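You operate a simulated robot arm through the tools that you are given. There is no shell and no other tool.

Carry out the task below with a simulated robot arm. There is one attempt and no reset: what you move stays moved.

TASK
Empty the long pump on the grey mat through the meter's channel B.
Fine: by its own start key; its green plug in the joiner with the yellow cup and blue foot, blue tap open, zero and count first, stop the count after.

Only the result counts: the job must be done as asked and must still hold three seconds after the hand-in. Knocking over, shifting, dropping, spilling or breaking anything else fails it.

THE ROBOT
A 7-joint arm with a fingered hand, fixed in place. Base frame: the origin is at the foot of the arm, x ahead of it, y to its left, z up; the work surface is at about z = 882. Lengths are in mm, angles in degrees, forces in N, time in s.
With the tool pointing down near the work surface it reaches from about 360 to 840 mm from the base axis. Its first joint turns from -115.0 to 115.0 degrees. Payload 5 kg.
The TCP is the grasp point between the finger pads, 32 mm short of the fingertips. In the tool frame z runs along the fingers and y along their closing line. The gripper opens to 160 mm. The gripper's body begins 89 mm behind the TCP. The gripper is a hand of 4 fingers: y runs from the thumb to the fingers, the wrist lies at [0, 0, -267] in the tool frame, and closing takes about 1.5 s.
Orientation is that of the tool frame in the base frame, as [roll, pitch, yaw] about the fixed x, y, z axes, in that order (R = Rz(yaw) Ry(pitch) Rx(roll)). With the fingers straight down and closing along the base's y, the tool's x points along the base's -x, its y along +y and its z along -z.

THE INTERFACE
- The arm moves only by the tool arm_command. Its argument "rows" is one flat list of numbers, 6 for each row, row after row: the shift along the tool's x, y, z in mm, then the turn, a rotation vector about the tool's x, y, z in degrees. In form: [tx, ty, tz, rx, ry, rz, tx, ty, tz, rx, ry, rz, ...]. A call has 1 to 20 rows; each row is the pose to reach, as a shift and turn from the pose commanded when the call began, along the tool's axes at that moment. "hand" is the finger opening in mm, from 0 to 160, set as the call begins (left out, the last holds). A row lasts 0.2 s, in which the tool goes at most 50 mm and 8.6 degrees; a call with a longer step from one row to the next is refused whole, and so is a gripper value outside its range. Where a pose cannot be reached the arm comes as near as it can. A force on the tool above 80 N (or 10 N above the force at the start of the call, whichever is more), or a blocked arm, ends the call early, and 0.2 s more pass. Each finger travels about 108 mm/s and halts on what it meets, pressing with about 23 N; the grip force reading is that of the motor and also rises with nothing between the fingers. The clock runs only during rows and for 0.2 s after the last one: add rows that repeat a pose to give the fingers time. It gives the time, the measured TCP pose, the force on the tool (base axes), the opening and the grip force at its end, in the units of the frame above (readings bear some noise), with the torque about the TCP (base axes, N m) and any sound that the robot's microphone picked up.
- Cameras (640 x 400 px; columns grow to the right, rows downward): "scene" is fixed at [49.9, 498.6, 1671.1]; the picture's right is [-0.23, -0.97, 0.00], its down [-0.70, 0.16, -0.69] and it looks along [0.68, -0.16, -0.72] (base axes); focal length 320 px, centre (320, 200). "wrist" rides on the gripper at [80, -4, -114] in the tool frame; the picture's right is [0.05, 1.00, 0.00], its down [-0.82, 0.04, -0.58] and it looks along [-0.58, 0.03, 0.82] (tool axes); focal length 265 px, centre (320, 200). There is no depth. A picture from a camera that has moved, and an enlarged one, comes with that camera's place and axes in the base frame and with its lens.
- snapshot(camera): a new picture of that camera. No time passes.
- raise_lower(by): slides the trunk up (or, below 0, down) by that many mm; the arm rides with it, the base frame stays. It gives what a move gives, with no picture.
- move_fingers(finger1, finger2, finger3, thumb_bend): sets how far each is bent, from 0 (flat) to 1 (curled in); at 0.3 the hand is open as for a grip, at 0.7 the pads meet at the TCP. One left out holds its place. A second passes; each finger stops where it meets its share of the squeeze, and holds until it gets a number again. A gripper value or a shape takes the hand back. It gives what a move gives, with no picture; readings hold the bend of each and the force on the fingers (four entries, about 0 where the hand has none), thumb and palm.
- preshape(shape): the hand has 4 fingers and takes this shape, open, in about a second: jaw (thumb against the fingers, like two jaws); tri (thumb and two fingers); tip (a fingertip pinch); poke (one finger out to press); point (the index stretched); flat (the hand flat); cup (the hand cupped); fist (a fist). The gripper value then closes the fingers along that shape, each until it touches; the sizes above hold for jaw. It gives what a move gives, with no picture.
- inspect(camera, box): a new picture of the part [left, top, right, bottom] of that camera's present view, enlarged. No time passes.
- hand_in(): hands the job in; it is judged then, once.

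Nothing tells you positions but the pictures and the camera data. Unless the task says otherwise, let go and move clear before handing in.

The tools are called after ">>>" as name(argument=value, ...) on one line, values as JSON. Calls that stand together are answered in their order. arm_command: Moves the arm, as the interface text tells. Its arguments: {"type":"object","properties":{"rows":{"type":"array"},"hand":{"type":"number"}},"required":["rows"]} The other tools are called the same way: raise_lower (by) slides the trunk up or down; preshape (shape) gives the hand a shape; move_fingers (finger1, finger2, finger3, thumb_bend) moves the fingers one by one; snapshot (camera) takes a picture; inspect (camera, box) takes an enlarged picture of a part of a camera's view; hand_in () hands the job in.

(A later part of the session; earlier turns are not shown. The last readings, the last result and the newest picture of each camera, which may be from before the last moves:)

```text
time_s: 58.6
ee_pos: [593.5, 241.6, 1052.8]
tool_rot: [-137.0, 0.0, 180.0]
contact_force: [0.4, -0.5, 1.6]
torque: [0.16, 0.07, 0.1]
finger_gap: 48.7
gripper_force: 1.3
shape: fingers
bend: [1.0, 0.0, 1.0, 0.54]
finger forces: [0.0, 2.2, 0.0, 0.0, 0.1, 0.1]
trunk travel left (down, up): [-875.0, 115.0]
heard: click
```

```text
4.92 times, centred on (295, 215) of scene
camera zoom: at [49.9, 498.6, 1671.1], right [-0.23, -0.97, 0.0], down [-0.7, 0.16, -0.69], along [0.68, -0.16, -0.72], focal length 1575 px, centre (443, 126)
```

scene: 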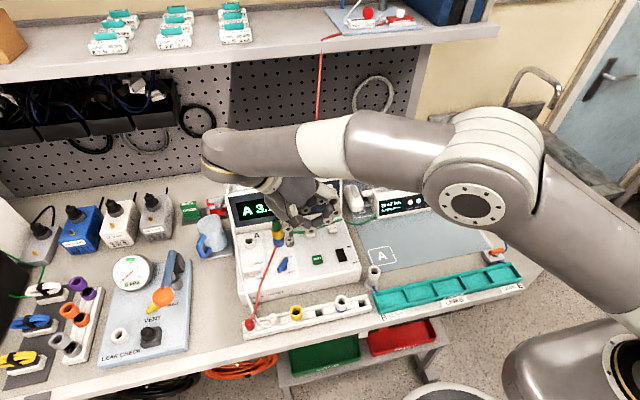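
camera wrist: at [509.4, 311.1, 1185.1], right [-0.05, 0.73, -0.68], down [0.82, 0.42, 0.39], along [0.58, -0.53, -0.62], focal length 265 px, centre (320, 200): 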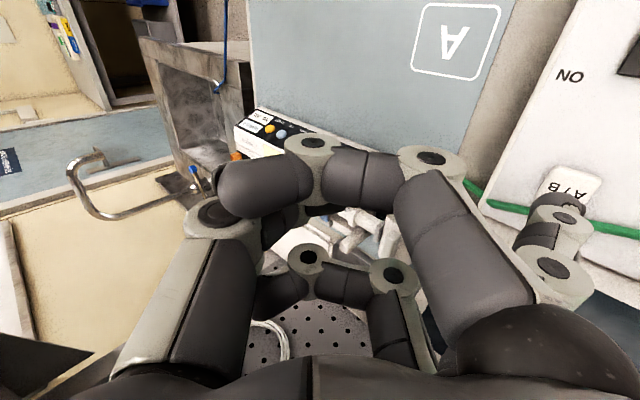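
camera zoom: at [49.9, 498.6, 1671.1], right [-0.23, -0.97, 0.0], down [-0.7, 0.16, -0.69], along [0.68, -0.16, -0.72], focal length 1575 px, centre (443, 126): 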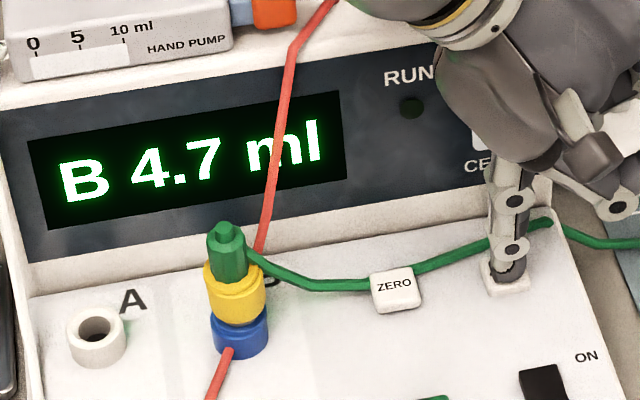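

Channel B is now shown ("B 4.7 ml", click heard). Lifting and moving 67 mm over to the ZERO key.

>>> arm_command(rows=[0, -10.2, -11, 0, 0, 0, 0, -20.5, -21.9, 0, 0, 0, 0, -8.4, -33, 0, 0, 0, 0, 3.6, -44.4, 0, 0, 0, 0, 16, -56, 0, 0, 0, 0, 28.5, -67.6, 0, 0, 0, 0, 40.8, -54.5, 0, 0, 0, 0, 40.8, -54.5, 0, 0, 0])

>>> inspect(camera="scene", box=[230, 180, 360, 250])

>>> inspect(camera="wrist", box=[480, 120, 640, 300])

>>> inspect(camera="scene", box=[290, 205, 340, 245])

```text
time_s: 60.4
ee_pos: [590.8, 307.5, 1064.4]
tool_rot: [-137.0, 0.0, 180.0]
contact_force: [0.4, -0.9, 1.0]
torque: [0.02, 0.0, 0.02]
finger_gap: 49.0
gripper_force: 0.0
shape: fingers
bend: [1.0, 0.0, 1.0, 0.54]
finger forces: [0.0, 0.1, 0.1, 0.1, 0.0, 0.1]
trunk travel left (down, up): [-875.0, 115.0]
```

```text
4.92 times, centred on (295, 215) of scene
camera zoom: at [49.9, 498.6, 1671.1], right [-0.23, -0.97, 0.0], down [-0.7, 0.16, -0.69], along [0.68, -0.16, -0.72], focal length 1575 px, centre (443, 126)
```

zoom: 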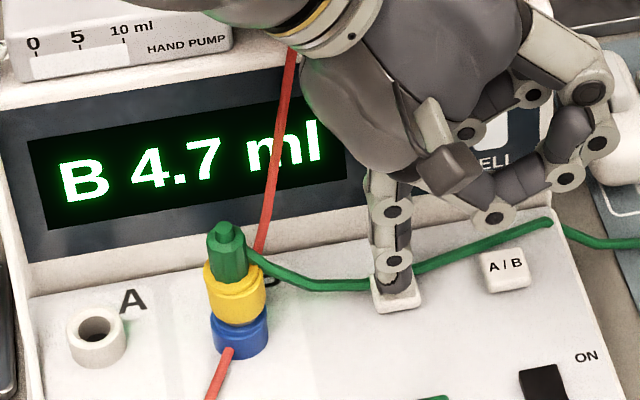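

```text
2.22 times, centred on (560, 210) of wrist
camera zoom: at [511.0, 381.6, 1150.0], right [-0.05, 0.73, -0.68], down [0.82, 0.42, 0.39], along [0.58, -0.54, -0.62], focal length 590 px, centre (-213, 178)
```

zoom: 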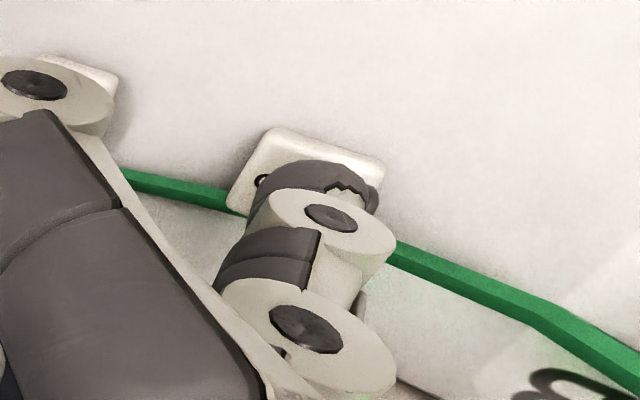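

```text
10.00 times, centred on (315, 225) of scene
camera zoom: at [49.9, 498.6, 1671.1], right [-0.23, -0.97, 0.0], down [-0.7, 0.16, -0.69], along [0.68, -0.16, -0.72], focal length 3199 px, centre (370, -50)
```

zoom: 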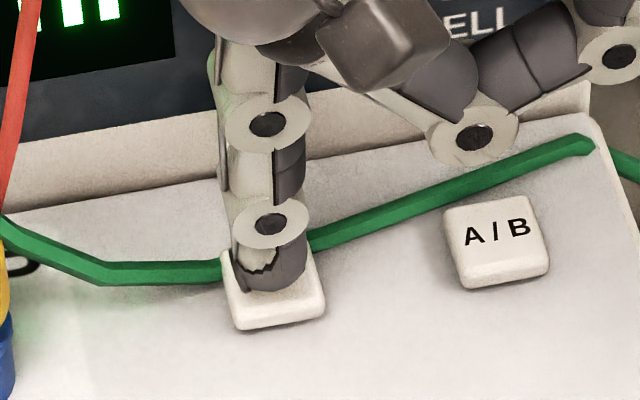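

Finger is over ZERO. Pressing down to the same depth that clicked before.

>>> arm_command(rows=[-1, 1.3, 4.3, 0, 0, 0, -1, 4.7, 8, 0, 0, 0, -1, 6, 9.4, 0, 0, 0, -1, 6.7, 10.1, 0, 0, 0])

>>> inspect(camera="scene", box=[230, 180, 360, 250])

```text
time_s: 61.4
ee_pos: [595.0, 305.8, 1053.6]
tool_rot: [-137.0, 0.0, 179.9]
contact_force: [0.7, 0.0, 3.0]
torque: [0.22, 0.0, 0.0]
finger_gap: 48.6
gripper_force: 1.0
shape: fingers
bend: [1.0, 0.0, 1.0, 0.54]
finger forces: [0.0, 2.2, 0.0, 0.1, 0.0, 0.0]
trunk travel left (down, up): [-875.0, 115.0]
heard: click
```

```text
4.92 times, centred on (295, 215) of scene
camera zoom: at [49.9, 498.6, 1671.1], right [-0.23, -0.97, 0.0], down [-0.7, 0.16, -0.69], along [0.68, -0.16, -0.72], focal length 1575 px, centre (443, 126)
```

zoom: 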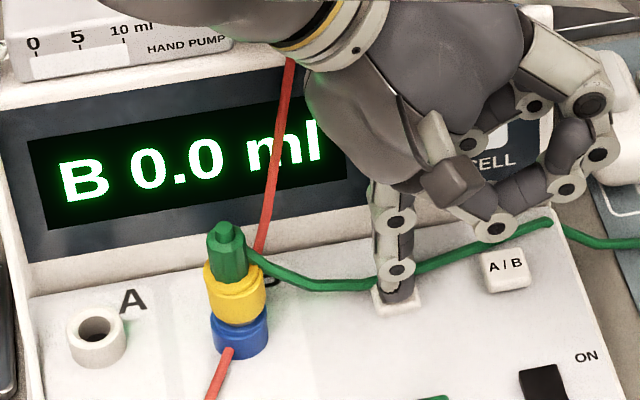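

Display reads "B 0.0 ml". Lifting and moving toward the RUN key (about x 507, y 400).

>>> arm_command(rows=[0, -10.2, -11, 0, 0, 0, 0, -20.5, -21.9, 0, 0, 0, 30, -20.5, -21.9, 0, 0, 0, 60, -20.5, -21.9, 0, 0, 0, 87, -20.5, -21.9, 0, 0, 0, 87, -11, -11.7, 0, 0, 0, 87, -11, -11.7, 0, 0, 0])

>>> inspect(camera="scene", box=[280, 220, 360, 280])

>>> inspect(camera="wrist", box=[480, 120, 640, 300])

```text
time_s: 63.0
ee_pos: [506.4, 305.3, 1068.4]
tool_rot: [-137.0, 0.0, -179.9]
contact_force: [-0.8, -0.2, -0.4]
torque: [-0.01, -0.02, 0.02]
finger_gap: 49.0
gripper_force: 0.1
shape: fingers
bend: [1.0, 0.0, 1.0, 0.54]
finger forces: [0.0, 0.0, 0.0, 0.0, 0.0, 0.0]
trunk travel left (down, up): [-875.0, 115.0]
```

```text
6.67 times, centred on (320, 250) of scene
camera zoom: at [49.9, 498.6, 1671.1], right [-0.23, -0.97, 0.0], down [-0.7, 0.16, -0.69], along [0.68, -0.16, -0.72], focal length 2133 px, centre (320, -133)
```

zoom: 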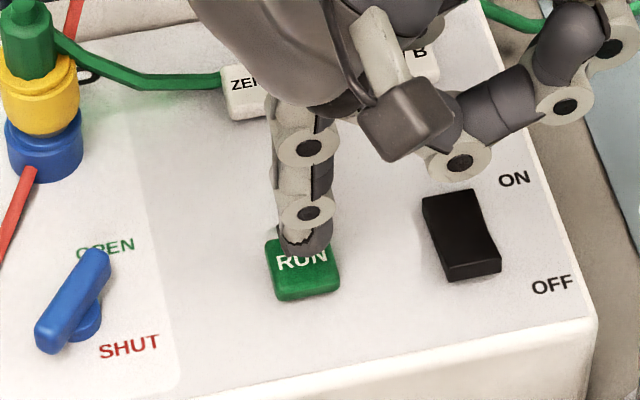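

```text
2.22 times, centred on (560, 210) of wrist
camera zoom: at [426.4, 378.5, 1154.5], right [-0.05, 0.73, -0.68], down [0.82, 0.42, 0.39], along [0.58, -0.54, -0.62], focal length 590 px, centre (-213, 178)
```

zoom: 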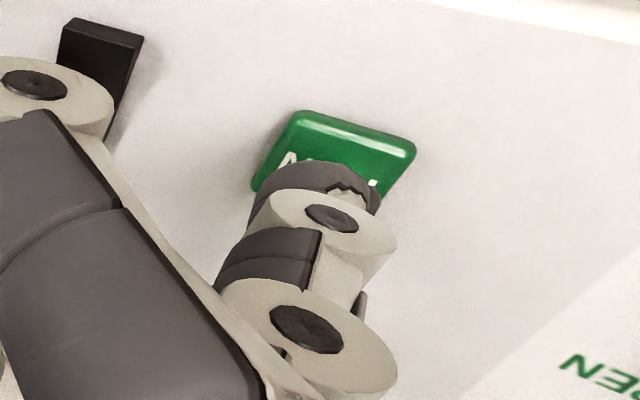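

Finger is above RUN. Pressing down stepwise.

>>> arm_command(rows=[0, 4.1, 4.4, 0, 0, 0, 0, 6.8, 7.3, 0, 0, 0, 0, 8.2, 8.8, 0, 0, 0, 0, 9, 9.6, 0, 0, 0])

>>> inspect(camera="scene", box=[220, 170, 370, 280])

```text
time_s: 64.0
ee_pos: [507.7, 306.0, 1056.4]
tool_rot: [-137.0, 0.0, 179.9]
contact_force: [0.3, -0.5, 0.8]
torque: [0.05, -0.02, 0.01]
finger_gap: 48.4
gripper_force: 0.1
shape: fingers
bend: [1.0, 0.0, 1.0, 0.54]
finger forces: [0.0, 0.6, 0.0, 0.1, 0.1, 0.1]
trunk travel left (down, up): [-875.0, 115.0]
```

```text
3.64 times, centred on (295, 225) of scene
camera zoom: at [49.9, 498.6, 1671.1], right [-0.23, -0.97, 0.0], down [-0.7, 0.16, -0.69], along [0.68, -0.16, -0.72], focal length 1163 px, centre (411, 109)
```

zoom: 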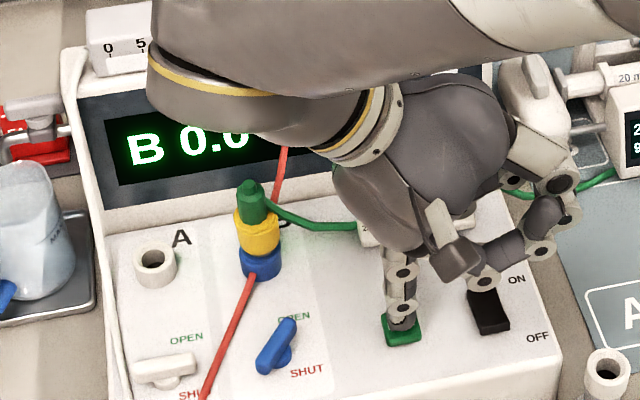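

Light contact (0.6 N) but no click yet. Pressing 2–3 mm more.

>>> arm_command(rows=[0, 0.7, 0.7, 0, 0, 0, 0, 1.4, 1.5, 0, 0, 0, 0, 2, 2.2, 0, 0, 0])

```text
time_s: 64.8
ee_pos: [506.9, 307.3, 1052.8]
tool_rot: [-137.0, -0.1, 180.0]
contact_force: [1.2, -0.6, 2.9]
torque: [0.24, -0.06, -0.11]
finger_gap: 48.6
gripper_force: 0.9
shape: fingers
bend: [1.0, 0.0, 1.0, 0.54]
finger forces: [0.0, 2.9, 0.0, 0.1, 0.0, 0.1]
trunk travel left (down, up): [-875.0, 115.0]
heard: click
```

Click heard on RUN. Lifting clear to check the RUN lamp and display.

>>> arm_command(rows=[0, -10.2, -11, 0, 0, 0, 0, -27, -29, 0, 0, 0, 0, -50, -53, 0, 0, 0, 0, -75, -80, 0, 0, 0, 0, -75, -80, 0, 0, 0])

>>> snapshot(camera="scene")

>>> inspect(camera="scene", box=[220, 170, 370, 280])

```text
time_s: 66.0
ee_pos: [507.1, 305.4, 1162.1]
tool_rot: [-137.1, 0.0, 179.9]
contact_force: [0.0, -0.3, 0.5]
torque: [0.01, 0.0, -0.02]
finger_gap: 49.1
gripper_force: 0.0
shape: fingers
bend: [1.0, 0.0, 1.0, 0.54]
finger forces: [0.1, 0.0, 0.0, 0.0, 0.0, 0.0]
trunk travel left (down, up): [-875.0, 115.0]
```

```text
taken
```

scene: 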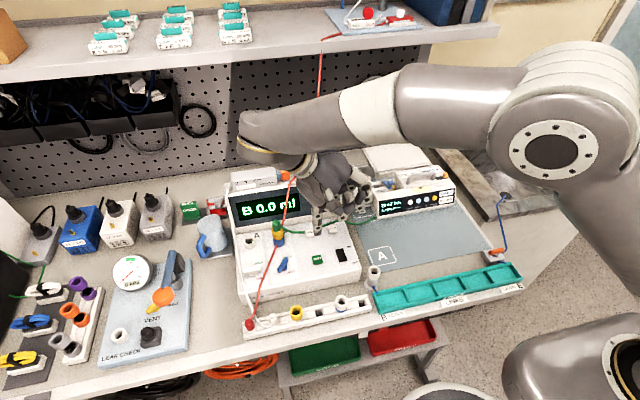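

```text
3.64 times, centred on (295, 225) of scene
camera zoom: at [49.9, 498.6, 1671.1], right [-0.23, -0.97, 0.0], down [-0.7, 0.16, -0.69], along [0.68, -0.16, -0.72], focal length 1163 px, centre (411, 109)
```

zoom: 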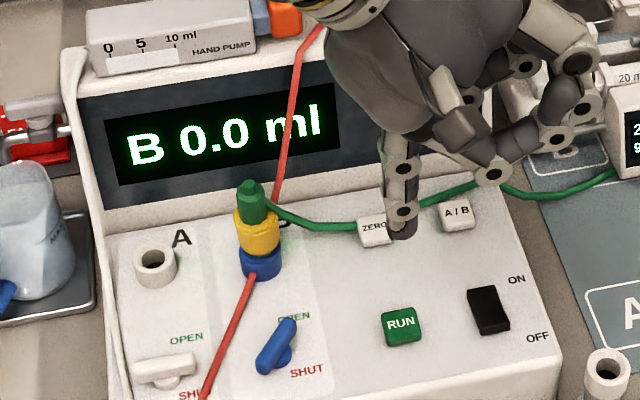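

Display shows "B 0.0 ml"; the hand hides the RUN lamp. I'll move toward the mat to view the pump panel and the lamp.

>>> arm_command(rows=[4, -14, 26, 0, 0, 0, 8, -28, 52, 0, 0, 0, 12, -42, 78, 0, 0, 0, 16, -56, 104, 0, 0, 0, 20, -69.6, 129.2, 0, 0, 0, 20, -69.6, 129.2, 0, 0, 0])

>>> snapshot(camera="wrist")

>>> inspect(camera="scene", box=[220, 170, 370, 280])

>>> inspect(camera="scene", box=[340, 160, 480, 240])

```text
time_s: 67.4
ee_pos: [487.1, 167.1, 1115.9]
tool_rot: [-137.0, 0.0, -180.0]
contact_force: [-0.4, 0.1, -0.4]
torque: [-0.03, 0.0, 0.01]
finger_gap: 48.7
gripper_force: 0.0
shape: fingers
bend: [1.0, 0.0, 1.0, 0.54]
finger forces: [0.0, 0.1, 0.0, 0.1, 0.1, 0.0]
trunk travel left (down, up): [-875.0, 115.0]
```

```text
taken
camera wrist: at [407.0, 241.0, 1201.3], right [-0.05, 0.73, -0.68], down [0.82, 0.42, 0.39], along [0.58, -0.54, -0.62], focal length 265 px, centre (320, 200)
```

wrist: 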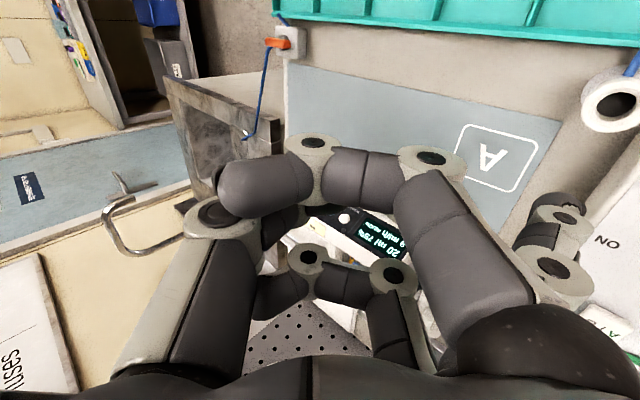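

```text
3.64 times, centred on (295, 225) of scene
camera zoom: at [49.9, 498.6, 1671.1], right [-0.23, -0.97, 0.0], down [-0.7, 0.16, -0.69], along [0.68, -0.16, -0.72], focal length 1163 px, centre (411, 109)
```

zoom: 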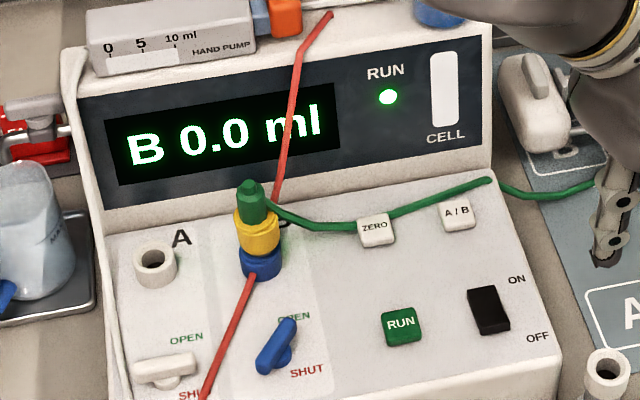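

```text
4.57 times, centred on (410, 200) of scene
camera zoom: at [49.9, 498.6, 1671.1], right [-0.23, -0.97, 0.0], down [-0.7, 0.16, -0.69], along [0.68, -0.16, -0.72], focal length 1462 px, centre (-91, 200)
```

zoom: 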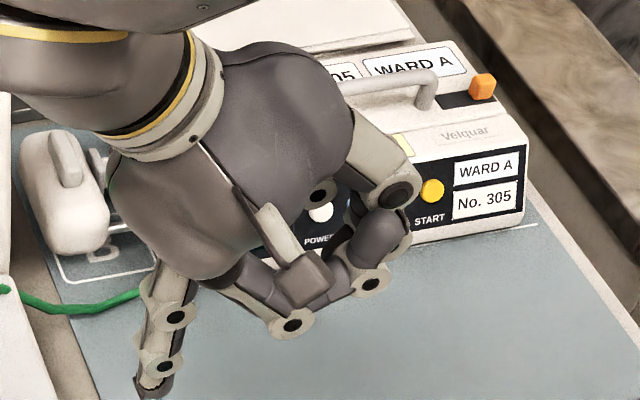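

The RUN lamp is lit green, so the count is on. I'll level the hand and pull back so the scene camera can see the pump clearly.

>>> arm_command(rows=[8, -5, -8, -7.2, 0, 0, 16, -10, -16, -14.4, 0, 0, 24, -15, -24, -21.6, 0, 0, 32, -20, -32, -28.8, 0, 0, 40, -25, -40, -36, 0, 0, 40, -30, -48, -43, 0, 0, 40, -30, -48, -43, 0, 0])

>>> snapshot(camera="scene")

>>> snapshot(camera="wrist")

>>> inspect(camera="scene", box=[340, 150, 480, 240])

```text
time_s: 69.0
ee_pos: [448.6, 178.5, 1169.8]
tool_rot: [179.9, 0.0, -180.0]
contact_force: [-0.1, 0.2, 0.2]
torque: [-0.04, 0.0, 0.02]
finger_gap: 48.5
gripper_force: 0.1
shape: fingers
bend: [1.0, 0.0, 1.0, 0.54]
finger forces: [0.0, 0.1, 0.0, 0.0, 0.0, 0.1]
trunk travel left (down, up): [-875.0, 115.0]
```

```text
taken
```

scene: 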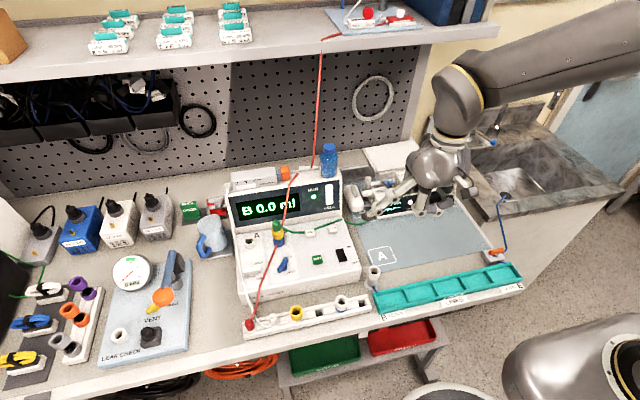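

```text
taken
camera wrist: at [367.7, 173.7, 1283.9], right [-0.05, 1.0, 0.0], down [0.82, 0.04, 0.58], along [0.58, 0.03, -0.82], focal length 265 px, centre (320, 200)
```

wrist: 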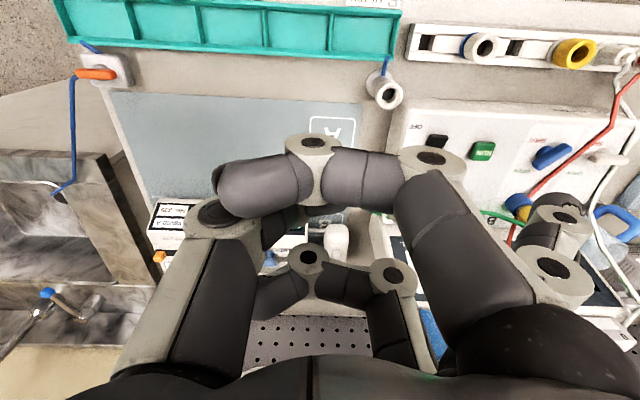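

```text
4.44 times, centred on (410, 195) of scene
camera zoom: at [49.9, 498.6, 1671.1], right [-0.23, -0.97, 0.0], down [-0.7, 0.16, -0.69], along [0.68, -0.16, -0.72], focal length 1422 px, centre (-80, 222)
```

zoom: 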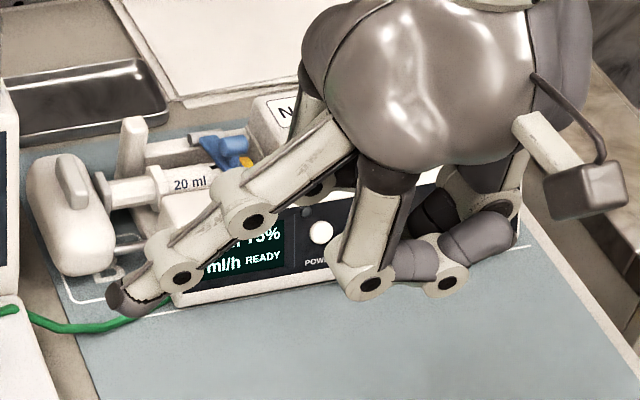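

I'll now swing to in front of the pump's START key and turn the hand so the straight finger points forward and down (yaw +90).

>>> arm_command(rows=[-2, -17, 4, 0, 0, 8.2, -4, -34, 8, 0, 0, 16.4, -6, -51, 12, 0, 0, 24.6, -8, -68, 16, 0, 0, 32.8, -10, -85, 20, 0, 0, 41, -12, -102, 24, 0, 0, 49.2, -14, -119, 28, 0, 0, 57.4, -16, -136, 32, 0, 0, 65.6, -18, -153, 36, 0, 0, 73.8, -20, -170, 40, 0, 0, 82, -21, -185, 44, 0, 0, 90, -21, -185, 44, 0, 0, 90])

>>> snapshot(camera="scene")

>>> snapshot(camera="wrist")

>>> inspect(camera="scene", box=[340, 150, 480, 240])

```text
time_s: 71.6
ee_pos: [469.4, -7.1, 1126.4]
tool_rot: [180.0, -0.1, 89.9]
contact_force: [-1.0, -1.2, 1.1]
torque: [-0.03, 0.02, 0.01]
finger_gap: 48.9
gripper_force: 0.0
shape: fingers
bend: [1.0, 0.0, 1.0, 0.54]
finger forces: [0.0, 0.0, 0.1, 0.0, 0.1, 0.0]
trunk travel left (down, up): [-875.0, 115.0]
```

```text
taken
```

scene: 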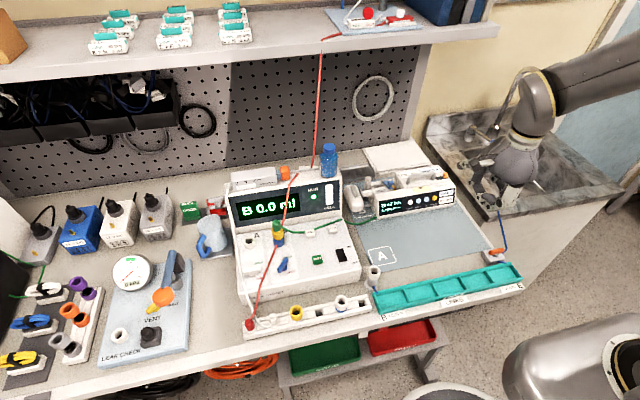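

```text
taken
camera wrist: at [464.5, 71.9, 1240.0], right [1.0, 0.05, 0.0], down [0.04, -0.82, 0.58], along [0.03, -0.58, -0.82], focal length 265 px, centre (320, 200)
```

wrist: 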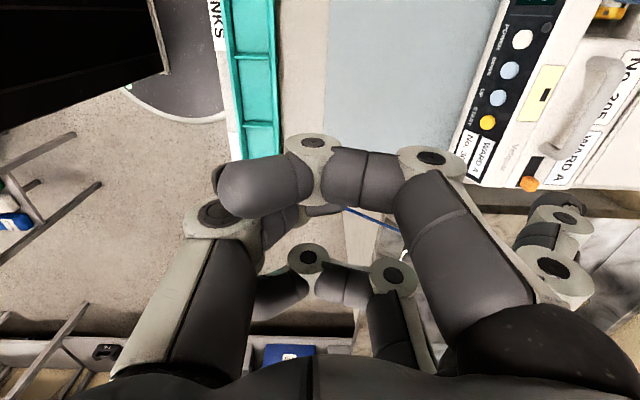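

```text
4.44 times, centred on (410, 195) of scene
camera zoom: at [49.9, 498.6, 1671.1], right [-0.23, -0.97, 0.0], down [-0.7, 0.16, -0.69], along [0.68, -0.16, -0.72], focal length 1422 px, centre (-80, 222)
```

zoom: 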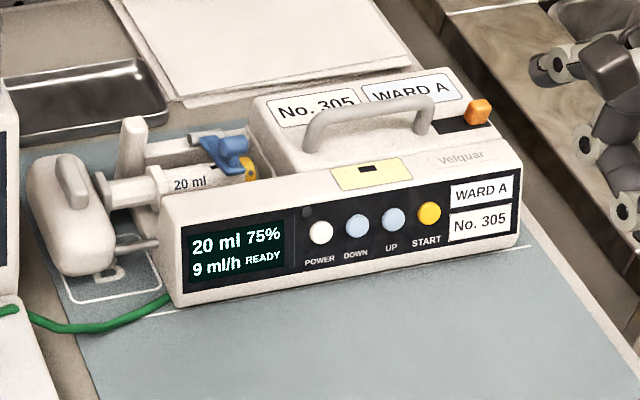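

Yaw +90 works and the pump is in clear view. Zooming on the START key, panel shape and syringe.

>>> inspect(camera="wrist", box=[440, 0, 640, 190])

>>> inspect(camera="scene", box=[355, 165, 405, 205])

>>> inspect(camera="scene", box=[405, 180, 465, 220])

```text
2.11 times, centred on (540, 95) of wrist
camera zoom: at [464.5, 71.9, 1240.0], right [1.0, 0.05, 0.0], down [0.04, -0.82, 0.58], along [0.03, -0.58, -0.82], focal length 559 px, centre (-143, 421)
```

zoom: 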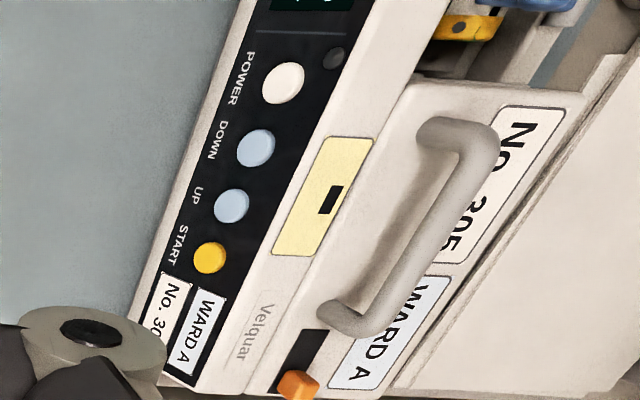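

```text
10.00 times, centred on (380, 185) of scene
camera zoom: at [49.9, 498.6, 1671.1], right [-0.23, -0.97, 0.0], down [-0.7, 0.16, -0.69], along [0.68, -0.16, -0.72], focal length 3199 px, centre (-280, 350)
```

zoom: 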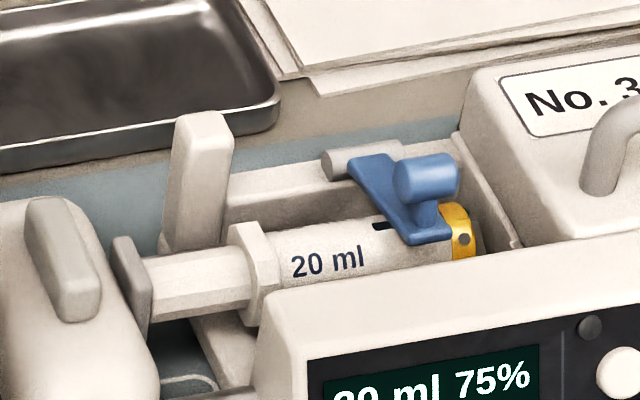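

```text
10.00 times, centred on (435, 200) of scene
camera zoom: at [49.9, 498.6, 1671.1], right [-0.23, -0.97, 0.0], down [-0.7, 0.16, -0.69], along [0.68, -0.16, -0.72], focal length 3199 px, centre (-830, 200)
```

zoom: 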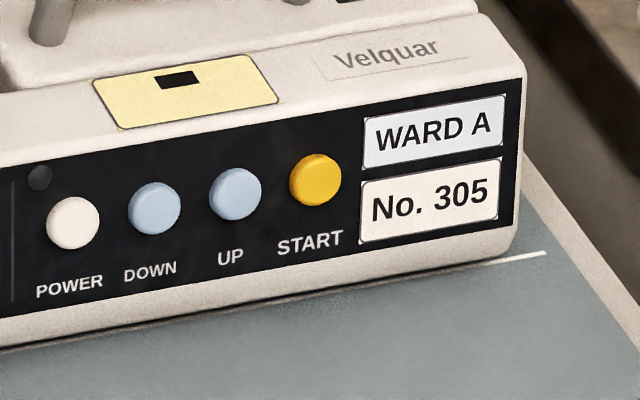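

The blue part on the syringe is just the barrel clamp. START is near (660, −20, 940) on a sloped front panel. I'll bring the fingertip near it and re-check.

>>> arm_command(rows=[-3, 5, 35, 0, 0, 0, -6, 10, 70, 0, 0, 0, -9, 15, 105, 0, 0, 0, -12.9, 20, 135, 0, 0, 0, -12.9, 20, 135, 0, 0, 0])

>>> snapshot(camera="wrist")

>>> inspect(camera="scene", box=[385, 170, 485, 240])

>>> inspect(camera="wrist", box=[480, 0, 640, 280])

```text
time_s: 72.8
ee_pos: [488.9, -18.3, 990.4]
tool_rot: [180.0, 0.1, 89.9]
contact_force: [0.1, -0.9, 0.7]
torque: [-0.04, 0.02, 0.0]
finger_gap: 49.2
gripper_force: 0.1
shape: fingers
bend: [1.0, 0.0, 1.0, 0.54]
finger forces: [0.0, 0.0, 0.1, 0.0, 0.0, 0.0]
trunk travel left (down, up): [-875.0, 115.0]
```

```text
taken
camera wrist: at [484.8, 60.1, 1103.6], right [1.0, 0.05, 0.0], down [0.04, -0.82, 0.58], along [0.03, -0.58, -0.82], focal length 265 px, centre (320, 200)
```

wrist: 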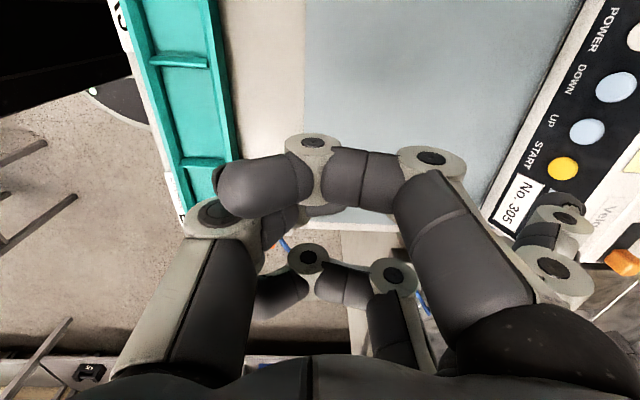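

```text
5.71 times, centred on (435, 205) of scene
camera zoom: at [49.9, 498.6, 1671.1], right [-0.23, -0.97, 0.0], down [-0.7, 0.16, -0.69], along [0.68, -0.16, -0.72], focal length 1828 px, centre (-337, 171)
```

zoom: 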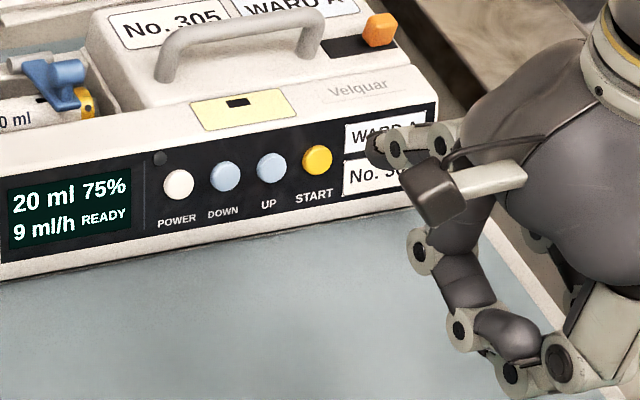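

```text
1.43 times, centred on (560, 140) of wrist
camera zoom: at [484.8, 60.1, 1103.6], right [1.0, 0.05, 0.0], down [0.04, -0.82, 0.58], along [0.03, -0.58, -0.82], focal length 379 px, centre (-23, 286)
```

zoom: 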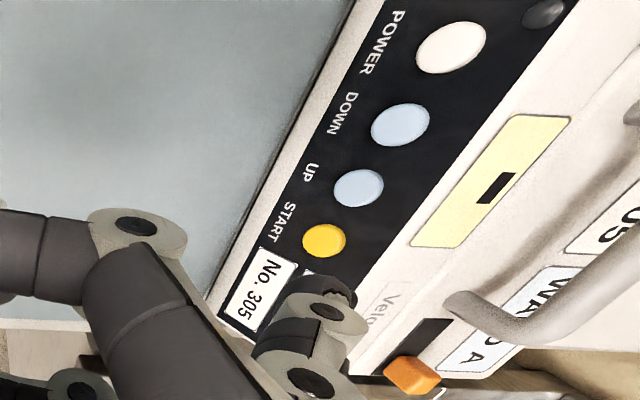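

Two wrist views put START at about (669, −25, 930) on a panel sloped roughly 45°, which suits this finger direction. Moving to a pre-press point 25 mm short of it.

>>> arm_command(rows=[-2, 8, 12, 0, 0, 0, -4, 17, 24, 0, 0, 0, -6.7, 26, 37, 0, 0, 0, -6.7, 26, 37, 0, 0, 0])

>>> inspect(camera="wrist", box=[480, 60, 640, 280])

>>> inspect(camera="scene", box=[405, 170, 475, 225])

```text
time_s: 73.8
ee_pos: [514.6, -26.5, 955.3]
tool_rot: [-180.0, 0.1, 90.0]
contact_force: [-0.6, 0.3, 0.5]
torque: [-0.01, 0.0, 0.0]
finger_gap: 49.1
gripper_force: 0.0
shape: fingers
bend: [1.0, 0.0, 1.0, 0.54]
finger forces: [0.0, 0.1, 0.0, 0.1, 0.0, 0.0]
trunk travel left (down, up): [-875.0, 115.0]
```

```text
1.82 times, centred on (560, 170) of wrist
camera zoom: at [510.4, 52.5, 1067.8], right [1.0, 0.05, 0.0], down [0.04, -0.82, 0.58], along [0.03, -0.58, -0.82], focal length 483 px, centre (-116, 254)
```

zoom: 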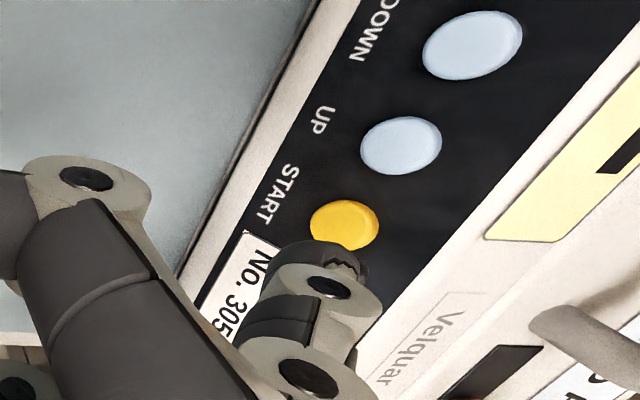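

```text
7.27 times, centred on (440, 198) of scene
camera zoom: at [49.9, 498.6, 1671.1], right [-0.23, -0.97, 0.0], down [-0.7, 0.16, -0.69], along [0.68, -0.16, -0.72], focal length 2327 px, centre (-553, 218)
```

zoom: 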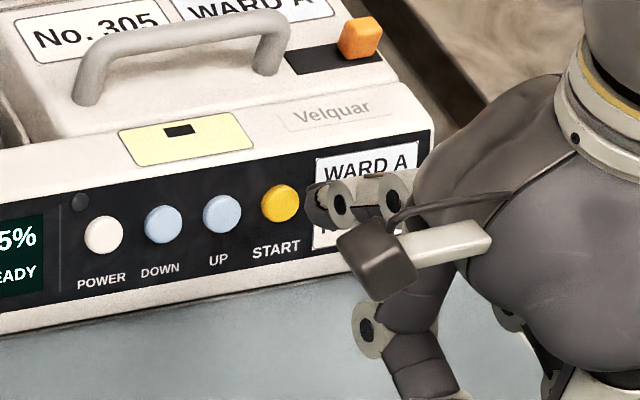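

The fingertip is about 27 mm short along its pointing direction, perhaps 2 mm too far right. Correcting and approaching to light contact.

>>> arm_command(rows=[2, 5, 5.2, 0, 0, 0, 2, 10, 10.4, 0, 0, 0, 2, 14, 14.5, 0, 0, 0, 2, 16, 16.6, 0, 0, 0])

>>> inspect(camera="scene", box=[365, 170, 475, 235])

>>> inspect(camera="wrist", box=[480, 60, 640, 280])

```text
time_s: 74.8
ee_pos: [530.3, -24.9, 937.9]
tool_rot: [180.0, 0.0, 90.0]
contact_force: [-1.3, -0.9, 0.6]
torque: [0.01, -0.12, 0.04]
finger_gap: 49.1
gripper_force: 0.5
shape: fingers
bend: [1.0, 0.0, 1.0, 0.54]
finger forces: [0.1, 1.3, 0.0, 0.0, 0.0, 0.0]
trunk travel left (down, up): [-875.0, 115.0]
```

```text
5.82 times, centred on (420, 202) of scene
camera zoom: at [49.9, 498.6, 1671.1], right [-0.23, -0.97, 0.0], down [-0.7, 0.16, -0.69], along [0.68, -0.16, -0.72], focal length 1861 px, centre (-262, 186)
```

zoom: 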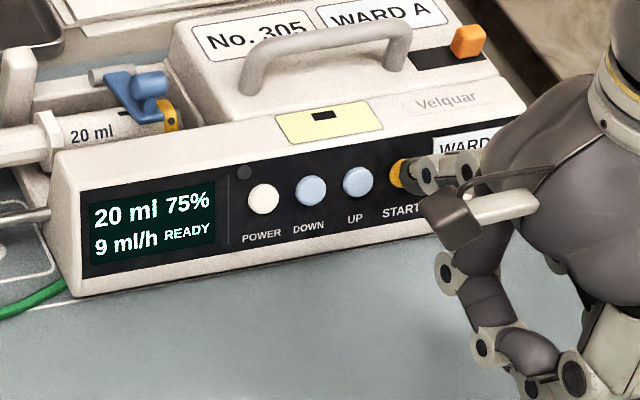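

```text
1.82 times, centred on (560, 170) of wrist
camera zoom: at [526.3, 54.3, 1051.7], right [1.0, 0.05, 0.0], down [0.04, -0.82, 0.58], along [0.03, -0.58, -0.82], focal length 483 px, centre (-116, 254)
```

zoom: 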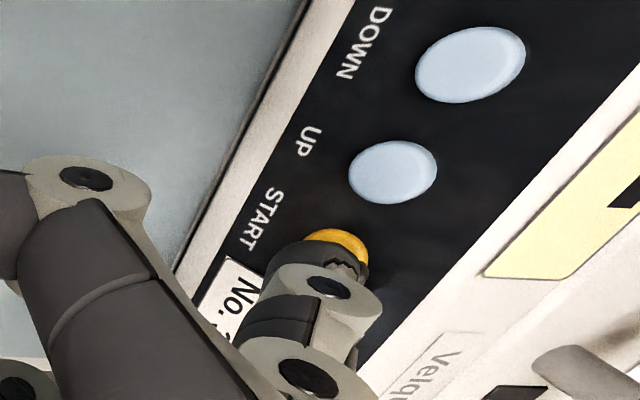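

Touching START (1.3 N), display still READY. Pressing a bit further.

>>> arm_command(rows=[0, 0.8, 0.8, 0, 0, 0, 0, 1.6, 1.6, 0, 0, 0, 0, 2.1, 2.1, 0, 0, 0])

>>> inspect(camera="scene", box=[365, 170, 475, 235])

```text
time_s: 75.6
ee_pos: [531.7, -24.8, 935.6]
tool_rot: [-180.0, -0.1, 90.0]
contact_force: [-8.5, -0.5, 7.4]
torque: [0.01, -1.11, 0.01]
finger_gap: 48.9
gripper_force: 5.5
shape: fingers
bend: [1.0, 0.0, 1.0, 0.54]
finger forces: [0.0, 11.3, 0.0, 0.1, 0.0, 0.0]
trunk travel left (down, up): [-875.0, 115.0]
heard: click
```

```text
5.82 times, centred on (420, 202) of scene
camera zoom: at [49.9, 498.6, 1671.1], right [-0.23, -0.97, 0.0], down [-0.7, 0.16, -0.69], along [0.68, -0.16, -0.72], focal length 1861 px, centre (-262, 186)
```

zoom: 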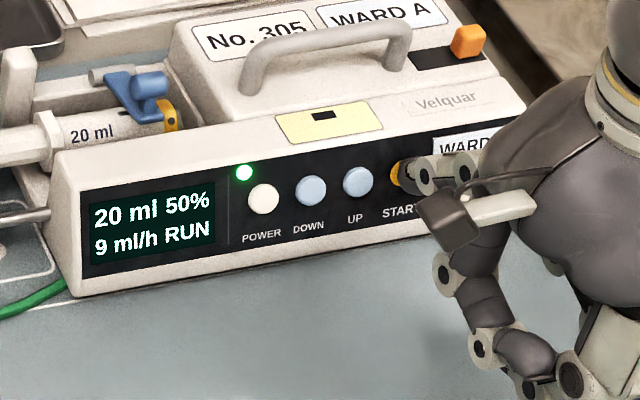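

The pump is running (50% already and falling fast). Backing the finger straight off the key.

>>> arm_command(rows=[0, -5, -5.2, 0, 0, 0, 0, -12, -12.4, 0, 0, 0, 0, -20, -24, 0, 0, 0, 0, -28, -40, 0, 0, 0, 0, -28, -60, 0, 0, 0])

>>> inspect(camera="scene", box=[345, 160, 475, 235])

>>> inspect(camera="scene", box=[220, 170, 370, 280])

```text
time_s: 76.8
ee_pos: [504.0, -24.5, 995.3]
tool_rot: [-179.9, 0.0, 90.0]
contact_force: [-0.2, 0.2, -0.3]
torque: [0.02, 0.0, 0.04]
finger_gap: 49.0
gripper_force: 0.0
shape: fingers
bend: [1.0, 0.0, 1.0, 0.54]
finger forces: [0.0, 0.0, 0.1, 0.0, 0.0, 0.1]
trunk travel left (down, up): [-875.0, 115.0]
```

```text
4.92 times, centred on (410, 198) of scene
camera zoom: at [49.9, 498.6, 1671.1], right [-0.23, -0.97, 0.0], down [-0.7, 0.16, -0.69], along [0.68, -0.16, -0.72], focal length 1575 px, centre (-123, 212)
```

zoom: 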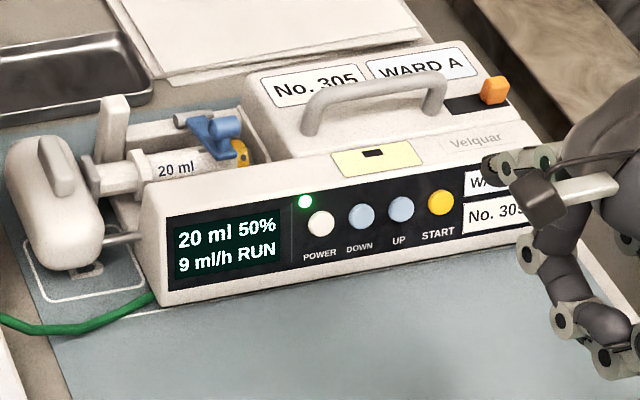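

```text
3.64 times, centred on (295, 225) of scene
camera zoom: at [49.9, 498.6, 1671.1], right [-0.23, -0.97, 0.0], down [-0.7, 0.16, -0.69], along [0.68, -0.16, -0.72], focal length 1163 px, centre (411, 109)
```

zoom: 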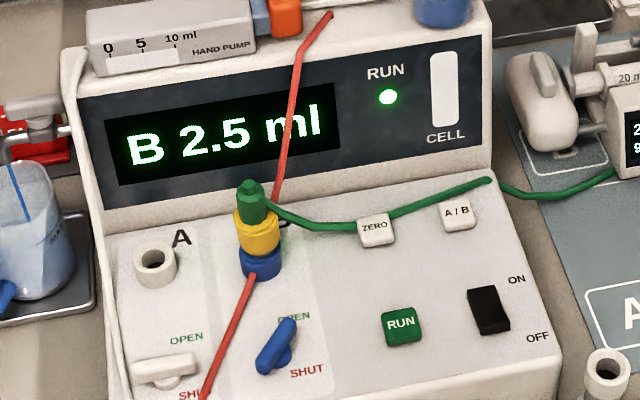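

Meter shows B 2.5 ml and rising, RUN lamp lit. While it runs I'll move back toward the RUN key and turn the hand back.

>>> arm_command(rows=[0, -10, -35, 0, 0, 0, 0, -20, -75, 0, 0, 0, 0, -30, -115, 0, 0, 0, 0, -36, -150, 0, 0, 0, 18, -38, -155, 0, 0, -8.2, 37, -40, -155, 0, 0, -16.4, 55, -42, -155, 0, 0, -24.6, 74, -44, -155, 0, 0, -32.8, 92, -46, -155, 0, 0, -41, 110, -48, -155, 0, 0, -49.2, 129, -50, -155, 0, 0, -57.4, 147, -52, -155, 0, 0, -65.6, 165, -54, -155, 0, 0, -73.8, 184, -55, -155, 0, 0, -82, 202, -56, -155, 0, 0, -90, 202, -56, -155, 0, 0, -90])

>>> snapshot(camera="scene")

>>> inspect(camera="scene", box=[190, 170, 370, 280])

>>> inspect(camera="scene", box=[345, 160, 475, 235])

```text
time_s: 80.2
ee_pos: [448.9, 178.1, 1150.7]
tool_rot: [179.9, 0.0, -179.9]
contact_force: [-0.4, -0.3, 0.3]
torque: [0.01, -0.02, 0.04]
finger_gap: 48.9
gripper_force: 0.1
shape: fingers
bend: [1.0, 0.0, 1.0, 0.54]
finger forces: [0.0, 0.0, 0.0, 0.1, 0.0, 0.1]
trunk travel left (down, up): [-875.0, 115.0]
```

```text
taken
```

scene: 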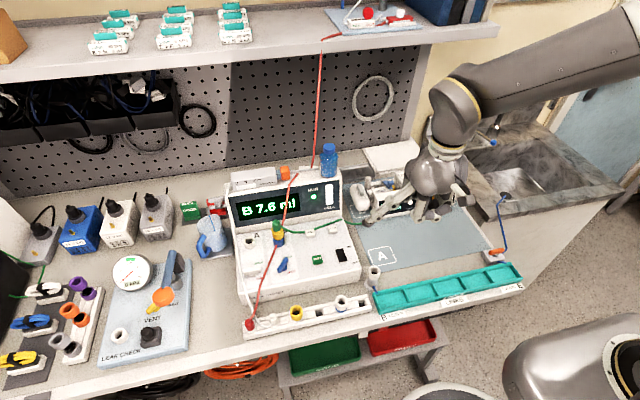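

```text
3.56 times, centred on (280, 225) of scene
camera zoom: at [49.9, 498.6, 1671.1], right [-0.23, -0.97, 0.0], down [-0.7, 0.16, -0.69], along [0.68, -0.16, -0.72], focal length 1138 px, centre (462, 111)
```

zoom: 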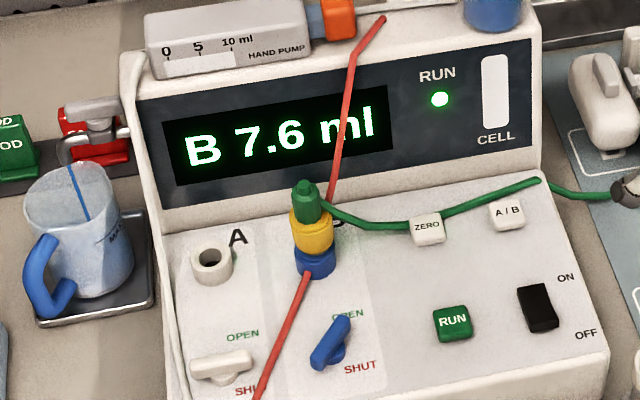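

```text
4.92 times, centred on (410, 198) of scene
camera zoom: at [49.9, 498.6, 1671.1], right [-0.23, -0.97, 0.0], down [-0.7, 0.16, -0.69], along [0.68, -0.16, -0.72], focal length 1575 px, centre (-123, 212)
```

zoom: 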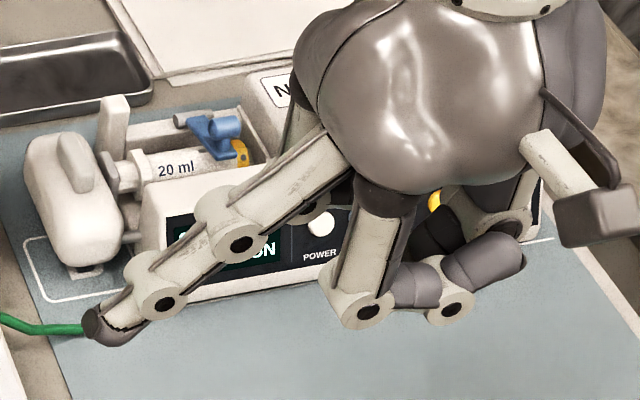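

Meter shows 7.6 ml, fluid going to the beaker. The pump display text has changed, so I'll move the hand aside to read it.

>>> arm_command(rows=[0, 30, 0, 0, 0, 0, 0, 65, -10, 0, 0, 0, 0, 105, -10, 0, 0, 0, 0, 125, -10, 0, 0, 0])

>>> inspect(camera="scene", box=[345, 160, 475, 235])

>>> inspect(camera="scene", box=[190, 170, 370, 280])

```text
time_s: 81.2
ee_pos: [449.0, 304.1, 1162.0]
tool_rot: [-179.9, 0.0, 179.9]
contact_force: [0.1, 0.5, 1.2]
torque: [-0.02, 0.0, 0.01]
finger_gap: 48.7
gripper_force: 0.0
shape: fingers
bend: [1.0, 0.0, 1.0, 0.54]
finger forces: [0.0, 0.0, 0.1, 0.1, 0.0, 0.0]
trunk travel left (down, up): [-875.0, 115.0]
```

```text
4.92 times, centred on (410, 198) of scene
camera zoom: at [49.9, 498.6, 1671.1], right [-0.23, -0.97, 0.0], down [-0.7, 0.16, -0.69], along [0.68, -0.16, -0.72], focal length 1575 px, centre (-123, 212)
```

zoom: 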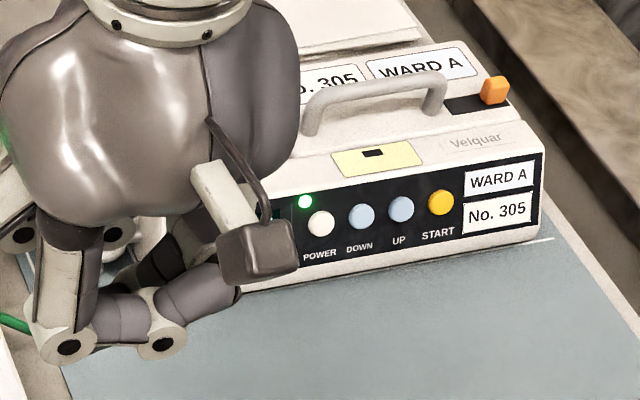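

```text
3.56 times, centred on (280, 225) of scene
camera zoom: at [49.9, 498.6, 1671.1], right [-0.23, -0.97, 0.0], down [-0.7, 0.16, -0.69], along [0.68, -0.16, -0.72], focal length 1138 px, centre (462, 111)
```

zoom: 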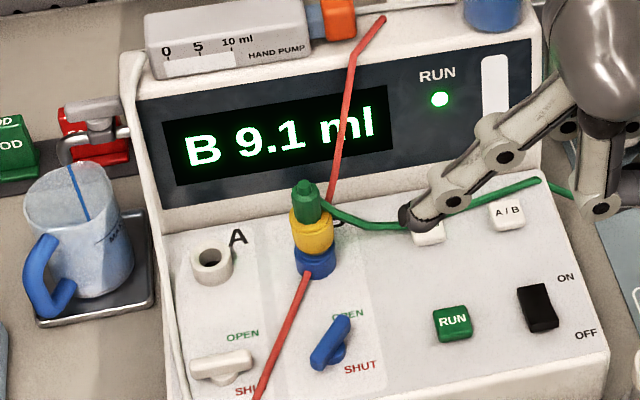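

Still counting (9.1 ml). I'll set the hand back into the pressing tilt above RUN while it finishes.

>>> arm_command(rows=[-10, 0, 0, 7.2, 0, 0, -20, 0, 0, 14.4, 0, 0, -30, 0, 0, 21.6, 0, 0, -40, 0, 0, 28.8, 0, 0, -50, 0, 0, 36, 0, 0, -58, 1, 0, 43, 0, 0, -58, 1, 0, 43, 0, 0])

>>> inspect(camera="scene", box=[220, 150, 480, 290])

>>> inspect(camera="wrist", box=[200, 100, 640, 375])

```text
time_s: 82.8
ee_pos: [508.4, 302.9, 1160.9]
tool_rot: [-137.0, 0.1, 179.9]
contact_force: [0.4, -0.6, 0.0]
torque: [0.02, 0.01, -0.01]
finger_gap: 48.6
gripper_force: 0.0
shape: fingers
bend: [1.0, 0.0, 1.0, 0.54]
finger forces: [0.1, 0.0, 0.0, 0.0, 0.0, 0.0]
trunk travel left (down, up): [-875.0, 115.0]
```

```text
2.46 times, centred on (350, 220) of scene
camera zoom: at [49.9, 498.6, 1671.1], right [-0.23, -0.97, 0.0], down [-0.7, 0.16, -0.69], along [0.68, -0.16, -0.72], focal length 788 px, centre (246, 151)
```

zoom: 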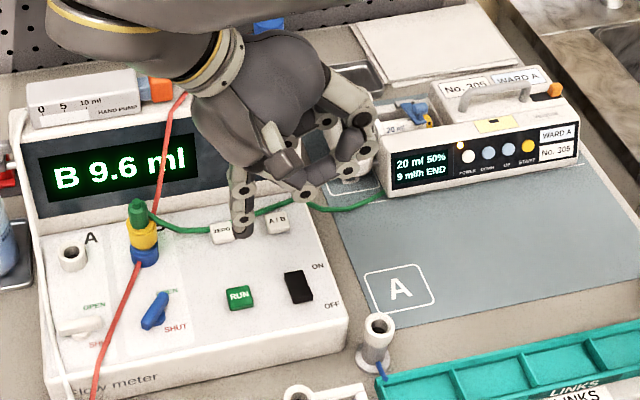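

```text
1.45 times, centred on (420, 238) of wrist
camera zoom: at [427.3, 376.2, 1246.5], right [-0.05, 0.73, -0.68], down [0.82, 0.42, 0.39], along [0.58, -0.54, -0.62], focal length 386 px, centre (174, 146)
```

zoom: 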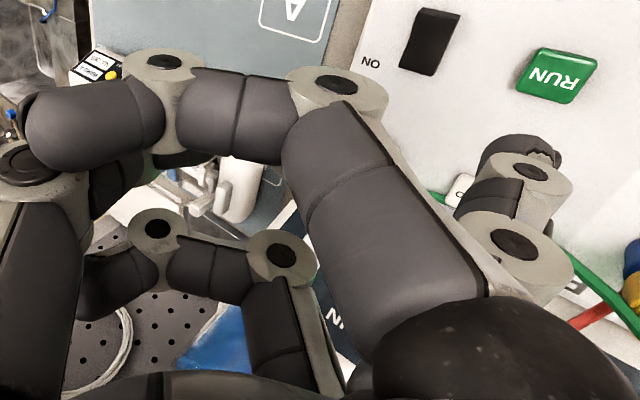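

The pump now shows END and the meter 9.6 ml. I'll zoom in to check whether the syringe is really empty.

>>> inspect(camera="scene", box=[370, 160, 450, 225])

>>> inspect(camera="scene", box=[225, 180, 315, 240])

```text
6.15 times, centred on (410, 192) of scene
camera zoom: at [49.9, 498.6, 1671.1], right [-0.23, -0.97, 0.0], down [-0.7, 0.16, -0.69], along [0.68, -0.16, -0.72], focal length 1969 px, centre (-234, 246)
```

zoom: 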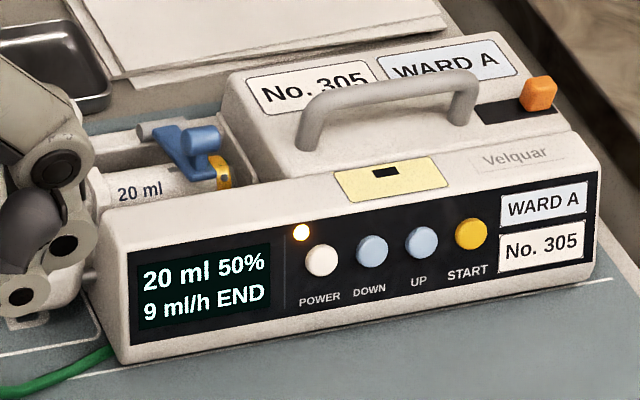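

```text
6.67 times, centred on (270, 210) of scene
camera zoom: at [49.9, 498.6, 1671.1], right [-0.23, -0.97, 0.0], down [-0.7, 0.16, -0.69], along [0.68, -0.16, -0.72], focal length 2133 px, centre (653, 133)
```

zoom: 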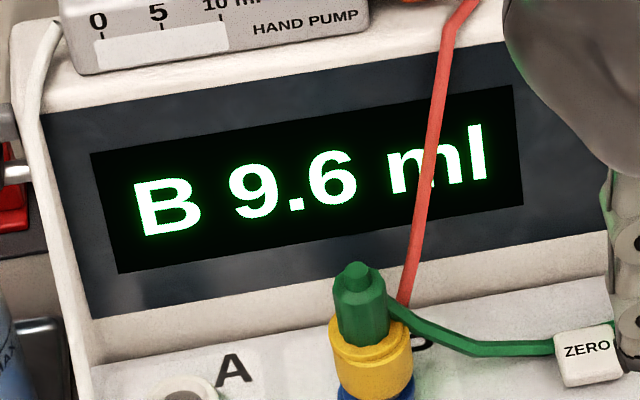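

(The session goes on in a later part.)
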